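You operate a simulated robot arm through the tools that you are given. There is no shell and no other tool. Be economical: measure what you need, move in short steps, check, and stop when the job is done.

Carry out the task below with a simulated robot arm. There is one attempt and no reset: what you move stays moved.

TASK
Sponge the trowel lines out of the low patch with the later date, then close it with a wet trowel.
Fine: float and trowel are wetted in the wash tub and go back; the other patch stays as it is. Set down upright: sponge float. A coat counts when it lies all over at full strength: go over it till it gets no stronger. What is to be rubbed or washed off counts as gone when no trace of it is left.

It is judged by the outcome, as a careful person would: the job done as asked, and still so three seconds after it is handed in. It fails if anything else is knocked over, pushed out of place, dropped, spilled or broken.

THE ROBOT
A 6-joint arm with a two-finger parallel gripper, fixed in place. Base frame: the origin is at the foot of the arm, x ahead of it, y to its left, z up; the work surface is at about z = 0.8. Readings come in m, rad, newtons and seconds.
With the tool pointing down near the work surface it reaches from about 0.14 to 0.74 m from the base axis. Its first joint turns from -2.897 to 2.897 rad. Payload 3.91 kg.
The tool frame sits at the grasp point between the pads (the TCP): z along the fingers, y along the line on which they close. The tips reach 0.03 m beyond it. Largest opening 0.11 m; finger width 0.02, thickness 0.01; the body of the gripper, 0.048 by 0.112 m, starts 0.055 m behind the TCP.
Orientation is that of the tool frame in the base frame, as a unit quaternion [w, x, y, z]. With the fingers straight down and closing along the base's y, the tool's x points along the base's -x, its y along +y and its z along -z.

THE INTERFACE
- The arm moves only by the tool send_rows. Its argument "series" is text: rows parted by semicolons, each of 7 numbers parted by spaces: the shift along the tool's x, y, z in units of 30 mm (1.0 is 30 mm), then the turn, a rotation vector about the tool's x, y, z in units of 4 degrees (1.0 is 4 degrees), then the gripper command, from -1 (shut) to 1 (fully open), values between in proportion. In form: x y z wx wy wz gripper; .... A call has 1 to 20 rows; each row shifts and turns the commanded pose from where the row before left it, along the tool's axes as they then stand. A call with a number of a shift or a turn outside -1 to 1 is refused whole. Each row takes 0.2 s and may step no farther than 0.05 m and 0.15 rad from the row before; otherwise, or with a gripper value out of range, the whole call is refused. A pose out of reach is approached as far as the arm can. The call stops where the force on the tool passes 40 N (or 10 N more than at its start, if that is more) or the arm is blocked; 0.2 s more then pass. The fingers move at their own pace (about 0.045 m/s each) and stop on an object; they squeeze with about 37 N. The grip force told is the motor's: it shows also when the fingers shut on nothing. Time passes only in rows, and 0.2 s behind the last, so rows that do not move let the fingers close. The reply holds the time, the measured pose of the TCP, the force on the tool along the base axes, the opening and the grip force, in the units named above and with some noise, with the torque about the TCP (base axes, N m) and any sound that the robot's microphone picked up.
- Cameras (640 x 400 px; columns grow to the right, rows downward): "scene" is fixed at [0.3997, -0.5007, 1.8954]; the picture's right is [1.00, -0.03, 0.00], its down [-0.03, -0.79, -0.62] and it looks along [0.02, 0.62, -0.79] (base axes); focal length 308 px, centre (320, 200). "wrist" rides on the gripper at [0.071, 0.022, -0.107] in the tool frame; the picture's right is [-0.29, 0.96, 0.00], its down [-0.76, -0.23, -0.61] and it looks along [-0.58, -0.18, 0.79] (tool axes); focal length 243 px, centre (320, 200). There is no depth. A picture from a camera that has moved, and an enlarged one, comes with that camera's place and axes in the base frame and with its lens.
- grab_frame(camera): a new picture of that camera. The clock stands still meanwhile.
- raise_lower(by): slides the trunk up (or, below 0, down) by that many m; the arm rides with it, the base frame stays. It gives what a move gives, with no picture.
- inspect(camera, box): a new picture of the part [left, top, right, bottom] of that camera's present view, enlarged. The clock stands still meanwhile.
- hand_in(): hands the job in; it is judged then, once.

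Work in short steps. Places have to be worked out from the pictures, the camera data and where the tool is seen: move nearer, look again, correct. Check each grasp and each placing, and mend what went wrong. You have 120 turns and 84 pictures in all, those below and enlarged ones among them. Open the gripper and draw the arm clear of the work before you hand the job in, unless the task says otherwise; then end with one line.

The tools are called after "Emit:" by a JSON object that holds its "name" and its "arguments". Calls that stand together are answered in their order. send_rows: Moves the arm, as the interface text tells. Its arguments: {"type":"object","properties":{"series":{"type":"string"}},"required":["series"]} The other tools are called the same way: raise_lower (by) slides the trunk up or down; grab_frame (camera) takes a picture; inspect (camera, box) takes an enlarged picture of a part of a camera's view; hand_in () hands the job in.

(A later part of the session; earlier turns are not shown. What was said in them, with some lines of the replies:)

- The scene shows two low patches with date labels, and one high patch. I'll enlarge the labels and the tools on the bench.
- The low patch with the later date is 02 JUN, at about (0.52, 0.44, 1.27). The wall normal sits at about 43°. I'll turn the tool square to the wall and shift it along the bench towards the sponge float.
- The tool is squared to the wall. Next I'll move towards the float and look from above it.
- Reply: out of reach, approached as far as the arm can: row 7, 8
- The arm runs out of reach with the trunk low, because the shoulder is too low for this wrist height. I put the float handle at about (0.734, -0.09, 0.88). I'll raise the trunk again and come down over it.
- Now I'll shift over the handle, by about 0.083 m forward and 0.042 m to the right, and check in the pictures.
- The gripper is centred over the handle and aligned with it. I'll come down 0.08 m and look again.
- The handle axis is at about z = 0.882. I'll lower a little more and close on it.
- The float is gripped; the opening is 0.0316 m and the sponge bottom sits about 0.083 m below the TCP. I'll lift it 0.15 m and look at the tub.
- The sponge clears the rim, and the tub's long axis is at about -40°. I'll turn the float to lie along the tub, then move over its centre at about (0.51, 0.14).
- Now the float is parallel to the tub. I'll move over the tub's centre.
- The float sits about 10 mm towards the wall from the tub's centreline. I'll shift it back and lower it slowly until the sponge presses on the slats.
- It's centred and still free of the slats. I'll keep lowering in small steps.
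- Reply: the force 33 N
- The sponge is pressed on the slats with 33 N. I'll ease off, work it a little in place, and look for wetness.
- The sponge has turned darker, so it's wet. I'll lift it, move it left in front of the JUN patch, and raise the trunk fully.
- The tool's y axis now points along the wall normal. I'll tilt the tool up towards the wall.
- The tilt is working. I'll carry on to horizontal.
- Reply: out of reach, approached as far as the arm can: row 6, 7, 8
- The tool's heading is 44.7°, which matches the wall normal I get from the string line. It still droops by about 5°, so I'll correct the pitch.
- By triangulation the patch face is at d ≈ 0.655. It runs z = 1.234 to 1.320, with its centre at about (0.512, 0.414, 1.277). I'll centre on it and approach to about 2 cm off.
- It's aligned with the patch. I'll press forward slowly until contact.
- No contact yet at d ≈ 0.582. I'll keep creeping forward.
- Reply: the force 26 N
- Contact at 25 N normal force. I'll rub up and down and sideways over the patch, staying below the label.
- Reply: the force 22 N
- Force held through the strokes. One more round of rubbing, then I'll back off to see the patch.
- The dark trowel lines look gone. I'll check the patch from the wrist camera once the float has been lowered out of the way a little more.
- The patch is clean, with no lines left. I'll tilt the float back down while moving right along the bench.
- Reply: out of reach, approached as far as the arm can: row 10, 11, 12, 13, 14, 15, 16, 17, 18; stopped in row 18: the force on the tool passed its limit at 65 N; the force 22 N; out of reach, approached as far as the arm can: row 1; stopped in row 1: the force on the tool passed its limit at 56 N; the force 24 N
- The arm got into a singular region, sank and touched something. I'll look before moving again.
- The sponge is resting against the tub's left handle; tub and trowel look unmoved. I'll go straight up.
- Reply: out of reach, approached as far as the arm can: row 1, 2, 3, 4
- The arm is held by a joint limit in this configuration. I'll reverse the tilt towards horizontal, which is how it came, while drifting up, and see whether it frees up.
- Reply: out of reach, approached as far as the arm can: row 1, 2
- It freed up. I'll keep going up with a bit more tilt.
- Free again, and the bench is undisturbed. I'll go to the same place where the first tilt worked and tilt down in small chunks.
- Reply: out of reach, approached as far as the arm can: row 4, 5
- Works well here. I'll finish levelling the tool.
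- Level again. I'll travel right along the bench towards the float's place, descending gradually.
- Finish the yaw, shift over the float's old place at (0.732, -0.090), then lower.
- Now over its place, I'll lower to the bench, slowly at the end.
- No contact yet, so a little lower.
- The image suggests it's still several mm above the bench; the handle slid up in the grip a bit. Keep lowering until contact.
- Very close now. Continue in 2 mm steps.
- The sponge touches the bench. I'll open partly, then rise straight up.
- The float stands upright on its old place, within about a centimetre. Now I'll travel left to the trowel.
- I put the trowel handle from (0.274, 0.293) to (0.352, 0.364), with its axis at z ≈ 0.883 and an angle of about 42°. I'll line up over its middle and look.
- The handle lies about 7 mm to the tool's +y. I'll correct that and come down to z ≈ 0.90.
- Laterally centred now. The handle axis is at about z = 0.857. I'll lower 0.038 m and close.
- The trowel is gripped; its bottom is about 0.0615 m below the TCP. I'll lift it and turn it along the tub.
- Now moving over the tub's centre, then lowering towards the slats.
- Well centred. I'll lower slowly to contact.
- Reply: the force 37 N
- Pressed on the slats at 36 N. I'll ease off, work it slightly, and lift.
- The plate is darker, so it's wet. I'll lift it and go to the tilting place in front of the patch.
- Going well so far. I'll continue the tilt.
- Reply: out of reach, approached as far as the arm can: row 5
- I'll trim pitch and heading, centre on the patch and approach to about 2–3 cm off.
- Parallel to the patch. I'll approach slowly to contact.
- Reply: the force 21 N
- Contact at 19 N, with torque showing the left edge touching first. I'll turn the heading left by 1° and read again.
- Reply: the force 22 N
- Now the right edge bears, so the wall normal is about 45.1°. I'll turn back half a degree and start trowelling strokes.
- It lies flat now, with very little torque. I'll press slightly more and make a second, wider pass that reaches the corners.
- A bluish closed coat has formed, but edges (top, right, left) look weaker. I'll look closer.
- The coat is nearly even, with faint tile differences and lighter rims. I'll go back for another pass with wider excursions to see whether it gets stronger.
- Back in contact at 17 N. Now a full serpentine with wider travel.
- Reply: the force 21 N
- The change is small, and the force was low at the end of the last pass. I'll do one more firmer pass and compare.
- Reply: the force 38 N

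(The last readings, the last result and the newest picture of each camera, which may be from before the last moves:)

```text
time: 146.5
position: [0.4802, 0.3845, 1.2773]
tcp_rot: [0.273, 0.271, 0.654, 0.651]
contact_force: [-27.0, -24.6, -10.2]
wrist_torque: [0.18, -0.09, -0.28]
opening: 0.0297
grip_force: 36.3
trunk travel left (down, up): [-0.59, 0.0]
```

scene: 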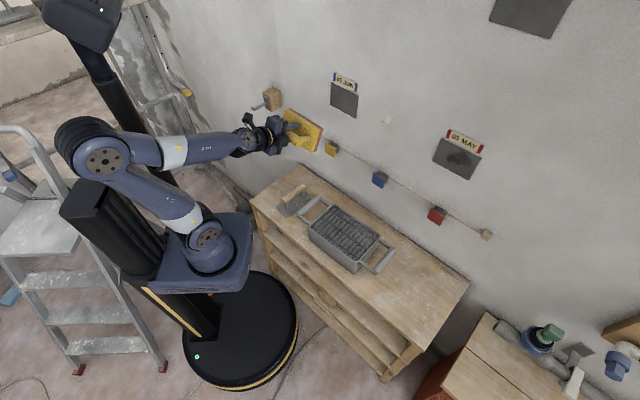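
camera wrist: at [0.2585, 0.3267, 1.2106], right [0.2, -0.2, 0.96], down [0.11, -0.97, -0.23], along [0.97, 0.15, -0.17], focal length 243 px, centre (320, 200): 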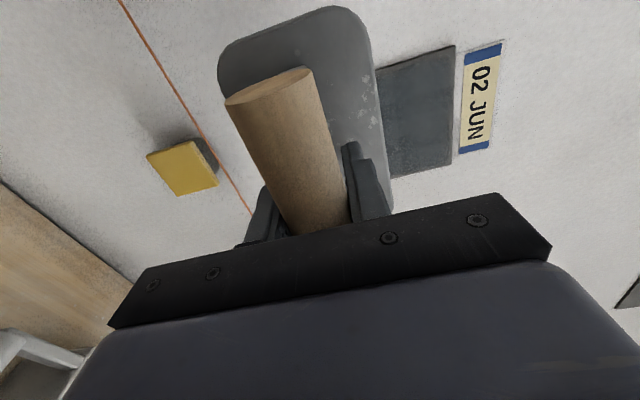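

36 N and flat. I'll ease slightly and do the full serpentine.

Emit:
{"name": "send_rows", "arguments": {"series": "0 0 -0.03 0 0 0 -1;0.5 0 0 0 0 0 -1;0 -0.3 0 0 0 0 -1;0 -0.3 0 0 0 0 -1;-0.5 0 0 0 0 0 -1;-0.5 0 0 0 0 0 -1;0 0.3 0 0 0 0 -1;0 0.3 0 0 0 0 -1;0.5 0 0 0 0 0 -1;0.5 0 0 0 0 0 -1;0 0.3 0 0 0 0 -1;0 0.2 0 0 0 0 -1;-0.5 0 0 0 0 0 -1;-0.5 0 0 0 0 0 -1;0 -0.3 0 0 0 0 -1;0 -0.2 0 0 0 0 -1;0.5 0 0 0 0 0 -1;0 0 0 0 0 0 -1"}}

Emit:
{"name": "send_rows", "arguments": {"series": "0 0 0.05 0 0 0 -1;0.5 0 0 0 0 0 -1;0 -0.3 0 0 0 0 -1;0 -0.3 0 0 0 0 -1;-0.5 0 0 0 0 0 -1;-0.5 0 0 0 0 0 -1;0 0.3 0 0 0 0 -1;0 0.3 0 0 0 0 -1;0.5 0 0 0 0 0 -1;0.5 0 0 0 0 0 -1;0 0.3 0 0 0 0 -1;0 0.2 0 0 0 0 -1;-0.5 0 0 0 0 0 -1;-0.5 0 0 0 0 0 -1;0 -0.3 0 0 0 0 -1;0 -0.2 0 0 0 0 -1;0.5 0 0 0 0 0 -1;0 0 0 0 0 0 -1"}}

Emit:
{"name": "send_rows", "arguments": {"series": "0 0 -0.4 0 0 0 -1;0 0 -0.8 0 0 0 -1;0 0 -0.8 0 0 0 -1;0 0 -0.8 0 0 0 -1;0.5 -0.8 -0.3 0 0 0 -1;0.5 -0.8 0 0 0 0 -1;0.5 -0.8 0 0 0 0 -1;0 -0.9 0 0 0 0 -1;0 0 0 0 0 0 -1"}}

Emit:
{"name": "inspect", "arguments": {"camera": "scene", "box": [328, 78, 360, 112]}}

Emit:
{"name": "inspect", "arguments": {"camera": "wrist", "box": [360, 30, 520, 190]}}

```text
time: 150.3
position: [0.4851, 0.3846, 1.2759]
tcp_rot: [0.272, 0.27, 0.655, 0.652]
contact_force: [-5.9, -8.3, -3.0]
wrist_torque: [0.17, -0.06, -0.51]
opening: 0.0296
grip_force: 36.3
trunk travel left (down, up): [-0.59, 0.0]
```

```text
time: 154.1
position: [0.4857, 0.3854, 1.2744]
tcp_rot: [0.273, 0.271, 0.655, 0.651]
contact_force: [-7.5, -17.7, -3.5]
wrist_torque: [0.23, 0.05, -0.78]
opening: 0.0298
grip_force: 36.8
trunk travel left (down, up): [-0.59, 0.0]
```

```text
time: 156.1
position: [0.3903, 0.355, 1.1786]
tcp_rot: [0.273, 0.27, 0.655, 0.651]
contact_force: [-0.3, 0.3, -2.2]
wrist_torque: [0.01, 0.04, 0.0]
opening: 0.0295
grip_force: 36.7
trunk travel left (down, up): [-0.59, 0.0]
```

```text
11.76 times, centred on (344, 95) of scene
camera zoom: at [0.3997, -0.5007, 1.8954], right [1.0, -0.03, 0.0], down [-0.03, -0.79, -0.62], along [0.02, 0.62, -0.79], focal length 3624 px, centre (38, 1435)
```

zoom: 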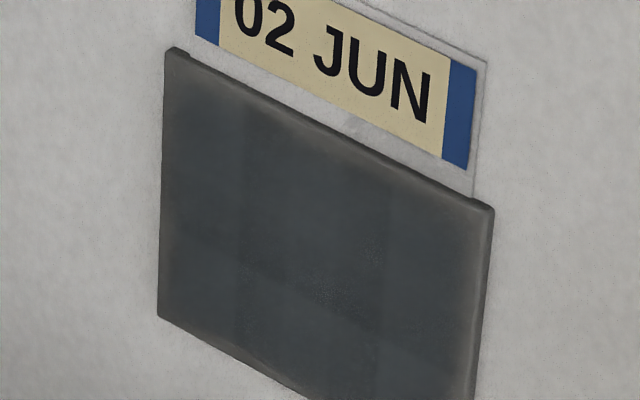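

```text
2.50 times, centred on (440, 110) of wrist
camera zoom: at [0.2631, 0.3305, 1.1994], right [0.2, -0.2, 0.96], down [0.11, -0.97, -0.23], along [0.97, 0.15, -0.17], focal length 606 px, centre (20, 425)
```

zoom: 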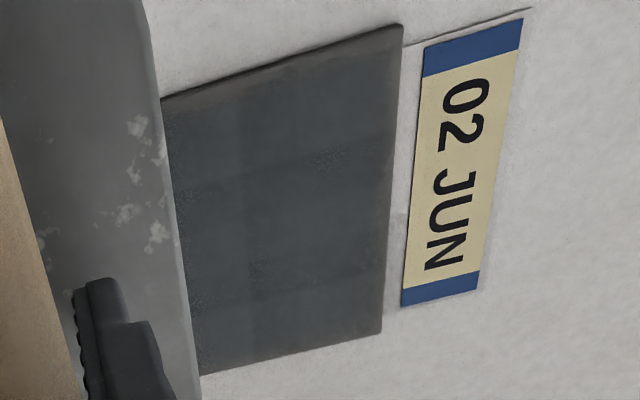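

No change from the last pass, so the coat has saturated. I'll check the lower edge once.

Emit:
{"name": "inspect", "arguments": {"camera": "scene", "box": [330, 84, 362, 120]}}

```text
11.11 times, centred on (346, 102) of scene
camera zoom: at [0.3997, -0.5007, 1.8954], right [1.0, -0.03, 0.0], down [-0.03, -0.79, -0.62], along [0.02, 0.62, -0.79], focal length 3422 px, centre (31, 1289)
```

zoom: 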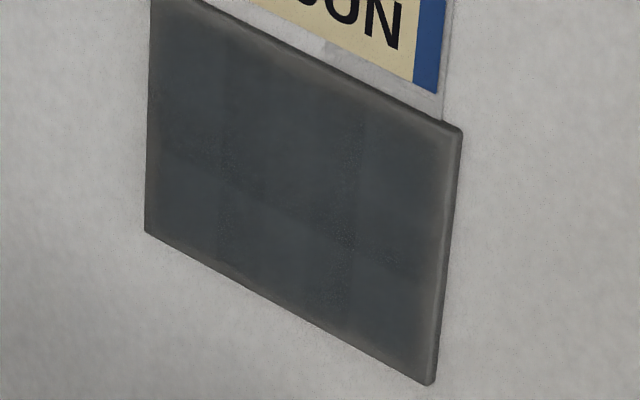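

The coat is even out to the rim all round. Now I'll return to the tilting place and bring the trowel level again.

Emit:
{"name": "send_rows", "arguments": {"series": "-0.3 0 -0.7 0 0 0 -1;-0.3 0.5 -0.77 0 0 0 -1;-0.3 0.7 0 0 0 0 -1;0 0.7 0 0 0 0 -1;0 0.63 0 0 0 0 -1;0 0 0 1 0 0 -1;0 0 0 1 0 0 -1;0 0 0 1 0 0 -1;0 0 0 1 0 0 -1;0 0 0 1 0 0 -1;0 0 0 1 0 0 -1;0 0 0 1 0 0 -1;0 0 0 0 0 0 -1"}}

```text
time: 158.9
position: [0.3792, 0.301, 1.2532]
tcp_rot: [0.215, 0.328, 0.779, 0.489]
contact_force: [0.1, 0.3, -2.0]
wrist_torque: [-0.02, 0.01, -0.01]
opening: 0.0297
grip_force: 37.0
out of reach, approached as far as the arm can: row 12
trunk travel left (down, up): [-0.59, 0.0]
```

Emit:
{"name": "send_rows", "arguments": {"series": "0 0 0 1 0 0 -1;0 0 0 1 0 0 -1;0 0 0 1 0 0 -1;0 0 0 1 0 0 -1;0 0 0 1 0 0 -1;0 0 0 0 0 0 -1"}}

```text
time: 160.3
position: [0.3798, 0.3023, 1.2526]
tcp_rot: [0.139, 0.357, 0.863, 0.329]
contact_force: [-0.5, 0.1, -2.4]
wrist_torque: [-0.01, -0.01, -0.01]
opening: 0.0295
grip_force: 36.8
trunk travel left (down, up): [-0.59, 0.0]
```

Emit:
{"name": "send_rows", "arguments": {"series": "0 0 0 1 0 0 -1;0 0 0 1 0 0 -1;0 0 0 1 0 0 -1;0 0 0 1 0 0 -1;0 0 0 1 0 0 -1;0 0 0 1 0 0 -1;0 0 0 1 0 0 -1;0 0 0 1 0 0 -1;0 0 0 1 0 0 -1;0 0 0 1 0 0 -1;0 0 0 0.4 0 0 -1;0 0 0 0 0 0 -1"}}

```text
time: 162.9
position: [0.3799, 0.3025, 1.2534]
tcp_rot: [0.004, 0.384, 0.923, 0.001]
contact_force: [0.5, -0.1, -1.5]
wrist_torque: [0.03, 0.05, -0.02]
opening: 0.0295
grip_force: 37.0
trunk travel left (down, up): [-0.59, 0.0]
```

Level. Now I'll yaw back to the trowel's original heading.

Emit:
{"name": "send_rows", "arguments": {"series": "0 0 0 0 0 -1 -1;0 0 0 0 0 -1 -1;0 0 0 0 0 -1 -1;0 0 0 0 0 -1 -1;0 0 0 0 0 -1 -1;0 0 0 0 0 -1 -1;0 0 0 0 0 -1 -1;0 0 0 0 0 -1 -1;0 0 0 0 0 -1 -1;0 0 0 0 0 -1 -1;0 0 0 0 0 -1 -1;0 0 0 0 0 -1 -1;0 0 0 0 0 -1 -1;0 0 0 0 0 -1 -1;0 0 0 0 0 -1 -1;0 0 0 0 0 -1 -1;0 0 0 0 0 -1 -1;0 0 0 0 0 -1 -1;0 0 0 0 0 -1 -1;0 0 0 0 0 -1 -1"}}

Emit:
{"name": "send_rows", "arguments": {"series": "0 0 0 0 0 -0.95 -1;0 0 0 0 0 -0.9 -1;0 0 0 0 0 0 -1"}}

```text
time: 167.1
position: [0.3799, 0.3031, 1.253]
tcp_rot: [0.004, -0.301, 0.954, -0.001]
contact_force: [-0.3, 0.2, -2.0]
wrist_torque: [0.0, 0.01, 0.01]
opening: 0.0297
grip_force: 37.5
trunk travel left (down, up): [-0.59, 0.0]
```

```text
time: 167.9
position: [0.3796, 0.3026, 1.2541]
tcp_rot: [0.004, -0.362, 0.932, -0.002]
contact_force: [-1.0, -1.0, -2.1]
wrist_torque: [-0.01, -0.01, 0.02]
opening: 0.0296
grip_force: 37.2
trunk travel left (down, up): [-0.59, 0.0]
```

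Yaw matches. I'll move over the trowel's place and descend.

Emit:
{"name": "send_rows", "arguments": {"series": "0.3 0.76 0 0 0 0 -1;0.3 0.76 0 0 0 0 -1;0.26 0.76 0 0 0 0 -1;0 0 1 0 0 0 -1;0 0 1 0 0 0 -1;0 0 1 0 0 0 -1;0 0 1 0 0 0 -1;0 0 1 0 0 0 -1;0 0 1 0 0 0 -1;0 0 1 0 0 0 -1;0 0 1 0 0 0 -1;0 0 1 0 0 0 -1;0 0 1 0 0 0 -1;0 0 0 0 0 0 -1"}}

Emit:
{"name": "inspect", "arguments": {"camera": "scene", "box": [250, 150, 370, 240]}}

```text
time: 170.9
position: [0.3184, 0.3355, 0.9509]
tcp_rot: [0.004, -0.361, 0.933, -0.001]
contact_force: [0.7, 0.3, -2.5]
wrist_torque: [0.03, -0.01, 0.03]
opening: 0.0298
grip_force: 37.0
trunk travel left (down, up): [-0.59, 0.0]
```

```text
4.44 times, centred on (310, 195) of scene
camera zoom: at [0.3997, -0.5007, 1.8954], right [1.0, -0.03, 0.0], down [-0.03, -0.79, -0.62], along [0.02, 0.62, -0.79], focal length 1369 px, centre (364, 222)
```

zoom: 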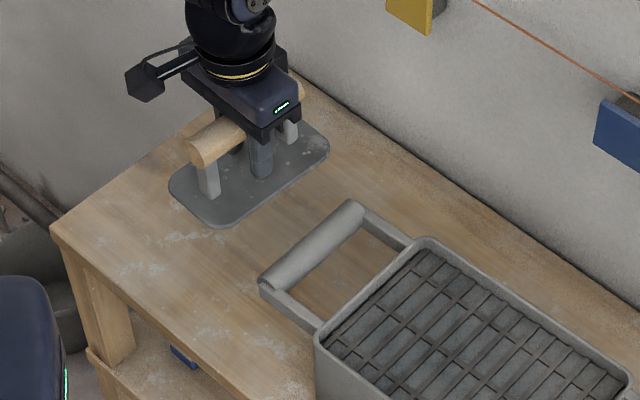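

Clear of the tub. I'll lower slowly to the bench.

Emit:
{"name": "send_rows", "arguments": {"series": "0.1 0.05 0.7 0 0 0 -1;0 0 0.7 0 0 0 -1;0 0 0.6 0 0 0 -1;0 0 0.4 0 0 0 -1;0 0 0.2 0 0 0 -1;0 0 0.1 0 0 0 -1;0 0 0.1 0 0 0 -1;0 0 0 0 0 0 -1"}}

```text
time: 172.7
position: [0.3125, 0.3343, 0.8684]
tcp_rot: [0.004, -0.361, 0.933, -0.001]
contact_force: [-0.4, -0.2, -1.6]
wrist_torque: [0.0, -0.02, 0.03]
opening: 0.0298
grip_force: 36.8
trunk travel left (down, up): [-0.59, 0.0]
```

Emit:
{"name": "send_rows", "arguments": {"series": "0 0 0.08 0 0 0 -1;0 0 0.08 0 0 0 -1;0 0 0.08 0 0 0 -1;0 0 0.08 0 0 0 -1;0 0 0 0 0 0 -1"}}

```text
time: 173.9
position: [0.3122, 0.3344, 0.8577]
tcp_rot: [0.004, -0.36, 0.933, -0.002]
contact_force: [-0.6, -0.2, -1.0]
wrist_torque: [-0.01, 0.03, 0.04]
opening: 0.0299
grip_force: 36.5
trunk travel left (down, up): [-0.59, 0.0]
```

Emit:
{"name": "send_rows", "arguments": {"series": "0 0 0.06 0 0 0 -1;0 0 0.06 0 0 0 -1;0 0 0.06 0 0 0 -1;0 0 0 0 0 0 -1"}}

Emit:
{"name": "inspect", "arguments": {"camera": "scene", "box": [250, 150, 370, 240]}}

```text
time: 174.9
position: [0.314, 0.3341, 0.8539]
tcp_rot: [0.005, -0.36, 0.933, -0.001]
contact_force: [1.2, 0.5, -1.5]
wrist_torque: [-0.01, 0.02, 0.0]
opening: 0.0295
grip_force: 36.8
trunk travel left (down, up): [-0.59, 0.0]
```

```text
4.44 times, centred on (310, 195) of scene
camera zoom: at [0.3997, -0.5007, 1.8954], right [1.0, -0.03, 0.0], down [-0.03, -0.79, -0.62], along [0.02, 0.62, -0.79], focal length 1369 px, centre (364, 222)
```

zoom: 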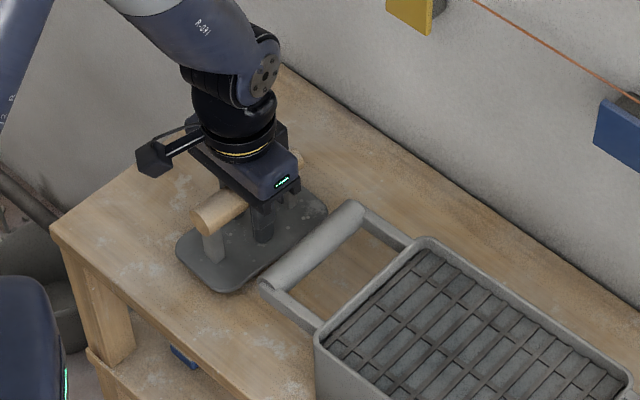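

About 4 mm more to go by the picture.

Emit:
{"name": "send_rows", "arguments": {"series": "0 0 0.06 0 0 0 -1;0 0 0.06 0 0 0 -1;0 0 0.05 0 0 0 -1;0 0 0 0 0 0 -1"}}

```text
time: 175.9
position: [0.3135, 0.3345, 0.8479]
tcp_rot: [0.004, -0.361, 0.933, -0.001]
contact_force: [0.1, 0.1, -1.7]
wrist_torque: [0.02, 0.01, 0.02]
opening: 0.0298
grip_force: 36.4
trunk travel left (down, up): [-0.59, 0.0]
```

Emit:
{"name": "send_rows", "arguments": {"series": "0 0 0.05 0 0 0 -1;0 0 0.05 0 0 0 -1;0 0 0 0 0 0 -1"}}

```text
time: 176.7
position: [0.3135, 0.3339, 0.8443]
tcp_rot: [0.004, -0.36, 0.933, -0.001]
contact_force: [0.4, 0.1, -1.4]
wrist_torque: [0.02, 0.02, -0.01]
opening: 0.0296
grip_force: 36.9
trunk travel left (down, up): [-0.59, 0.0]
```

Emit:
{"name": "send_rows", "arguments": {"series": "0 0 0.05 0 0 0 -1;0 0 0.05 0 0 0 -1;0 0 0 0 0 0 -1"}}

Emit:
{"name": "inspect", "arguments": {"camera": "scene", "box": [250, 150, 370, 240]}}

```text
time: 177.5
position: [0.3154, 0.3336, 0.8417]
tcp_rot: [0.004, -0.362, 0.932, -0.002]
contact_force: [-0.2, -0.6, -1.4]
wrist_torque: [-0.01, -0.01, -0.01]
opening: 0.0296
grip_force: 37.6
trunk travel left (down, up): [-0.59, 0.0]
```

```text
4.44 times, centred on (310, 195) of scene
camera zoom: at [0.3997, -0.5007, 1.8954], right [1.0, -0.03, 0.0], down [-0.03, -0.79, -0.62], along [0.02, 0.62, -0.79], focal length 1369 px, centre (364, 222)
```

zoom: 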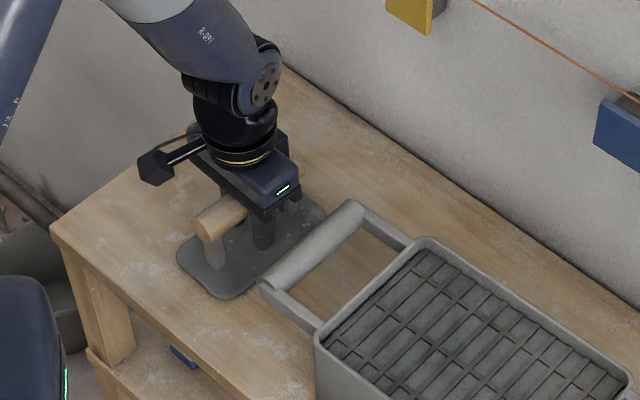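

Emit:
{"name": "send_rows", "arguments": {"series": "0 0 0.05 0 0 0 -1;0 0 0.05 0 0 0 -1;0 0 0 0 0 0 -1"}}

```text
time: 178.3
position: [0.3153, 0.3336, 0.8408]
tcp_rot: [0.006, -0.361, 0.932, -0.001]
contact_force: [4.5, -1.3, 21.9]
wrist_torque: [-0.37, 0.84, 0.08]
opening: 0.0296
grip_force: 36.9
trunk travel left (down, up): [-0.59, 0.0]
```

In contact at 22 N. I'll ease, open, and rise.

Emit:
{"name": "send_rows", "arguments": {"series": "0 0 -0.04 0 0 0 -1;0 0 0 0 0 0 0;0 0 0 0 0 0 0.2;0 0 0 0 0 0 0.2;0 0 0 0 0 0 0.2;0 0 -0.3 0 0 0 0.2;0 0 -0.6 0 0 0 0.2;0 0 -0.9 0 0 0 0.2;0 0 -1 0 0 0 0.2;0 0 -1 0 0 0 0.2;0 0 -1 0 0 0 0.2;0 0 -1 0 0 0 0.2;0 0 -1 0 0 0 0.2;0 0 -1 0 0 0 0.2;0 0 0 0 0 0 0.2"}}

Emit:
{"name": "inspect", "arguments": {"camera": "scene", "box": [250, 150, 370, 240]}}

```text
time: 181.5
position: [0.3139, 0.3308, 1.0741]
tcp_rot: [0.004, -0.361, 0.933, -0.001]
contact_force: [-0.4, -0.2, 0.6]
wrist_torque: [-0.02, 0.0, -0.01]
opening: 0.0659
grip_force: 0.1
trunk travel left (down, up): [-0.59, 0.0]
```

```text
4.44 times, centred on (310, 195) of scene
camera zoom: at [0.3997, -0.5007, 1.8954], right [1.0, -0.03, 0.0], down [-0.03, -0.79, -0.62], along [0.02, 0.62, -0.79], focal length 1369 px, centre (364, 222)
```

zoom: 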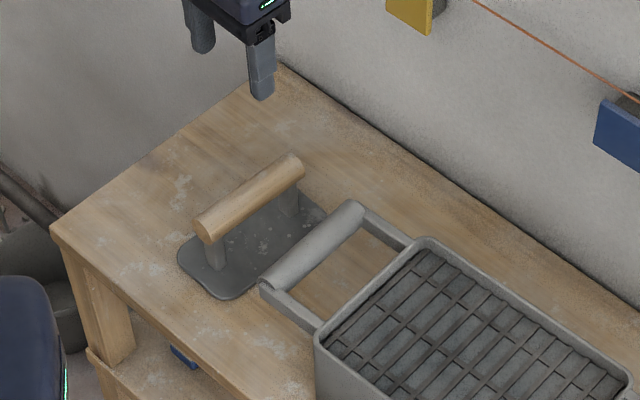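

The trowel stands back in its place. I'll draw the arm up and back, then take a final look.

Emit:
{"name": "send_rows", "arguments": {"series": "0 0 -1 0 0 0 0.2;0 0 -1 0 0 0 0.2;0 0 -1 0 0 0 0.2;0 0 -1 0 0 0 0.2;0 0 -1 0 0 0 0.2;0 0 -1 0 0 0 0.2;0.8 0 -1 0 0 0 0.2;0.8 0 -1 0 0 0 0.2;0.8 0 -1 0 0 0 0.2;0.8 0 0 0 0 0 0.2;0 0 0 0 0 0 0.2"}}

Emit:
{"name": "grab_frame", "arguments": {"camera": "scene"}}

Emit:
{"name": "inspect", "arguments": {"camera": "scene", "box": [240, 160, 480, 320]}}

```text
time: 183.9
position: [0.2373, 0.2711, 1.3452]
tcp_rot: [0.004, -0.36, 0.933, -0.001]
contact_force: [0.0, 0.4, 0.1]
wrist_torque: [0.01, -0.01, -0.02]
opening: 0.0661
grip_force: 0.1
trunk travel left (down, up): [-0.59, 0.0]
```

```text
15 pictures are left
```

scene: 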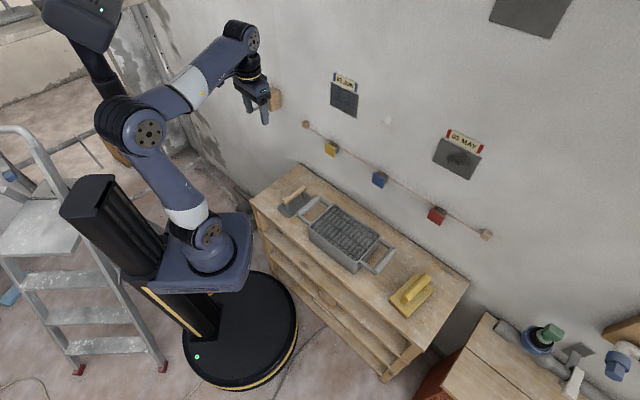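

```text
2.50 times, centred on (360, 240) of scene
camera zoom: at [0.3997, -0.5007, 1.8954], right [1.0, -0.03, 0.0], down [-0.03, -0.79, -0.62], along [0.02, 0.62, -0.79], focal length 770 px, centre (220, 100)
```

zoom: 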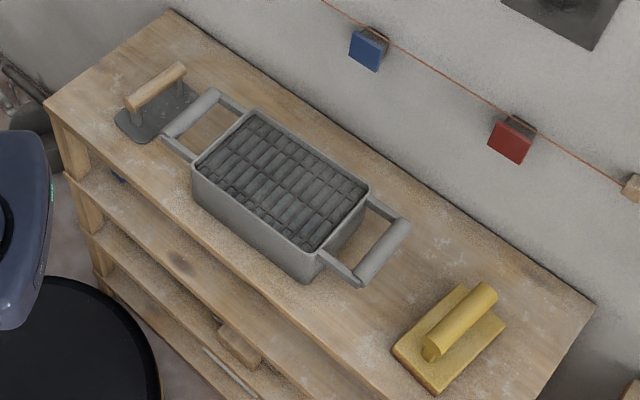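

The JUN patch is closed and the MAY patch is untouched. Both tools stand back in their places, the tub hasn't moved, and the arm is clear with the gripper open. I'm handing in.

Emit:
{"name": "hand_in", "arguments": {}}

```text
The job is handed in.
```

I sponged the trowel lines out of the low 02 JUN patch and closed it with the wet trowel until the coat got no stronger. Both tools are back in place, the float upright about 1 cm off its old spot. The float bumped the tub's handle once on the way back, but nothing moved.
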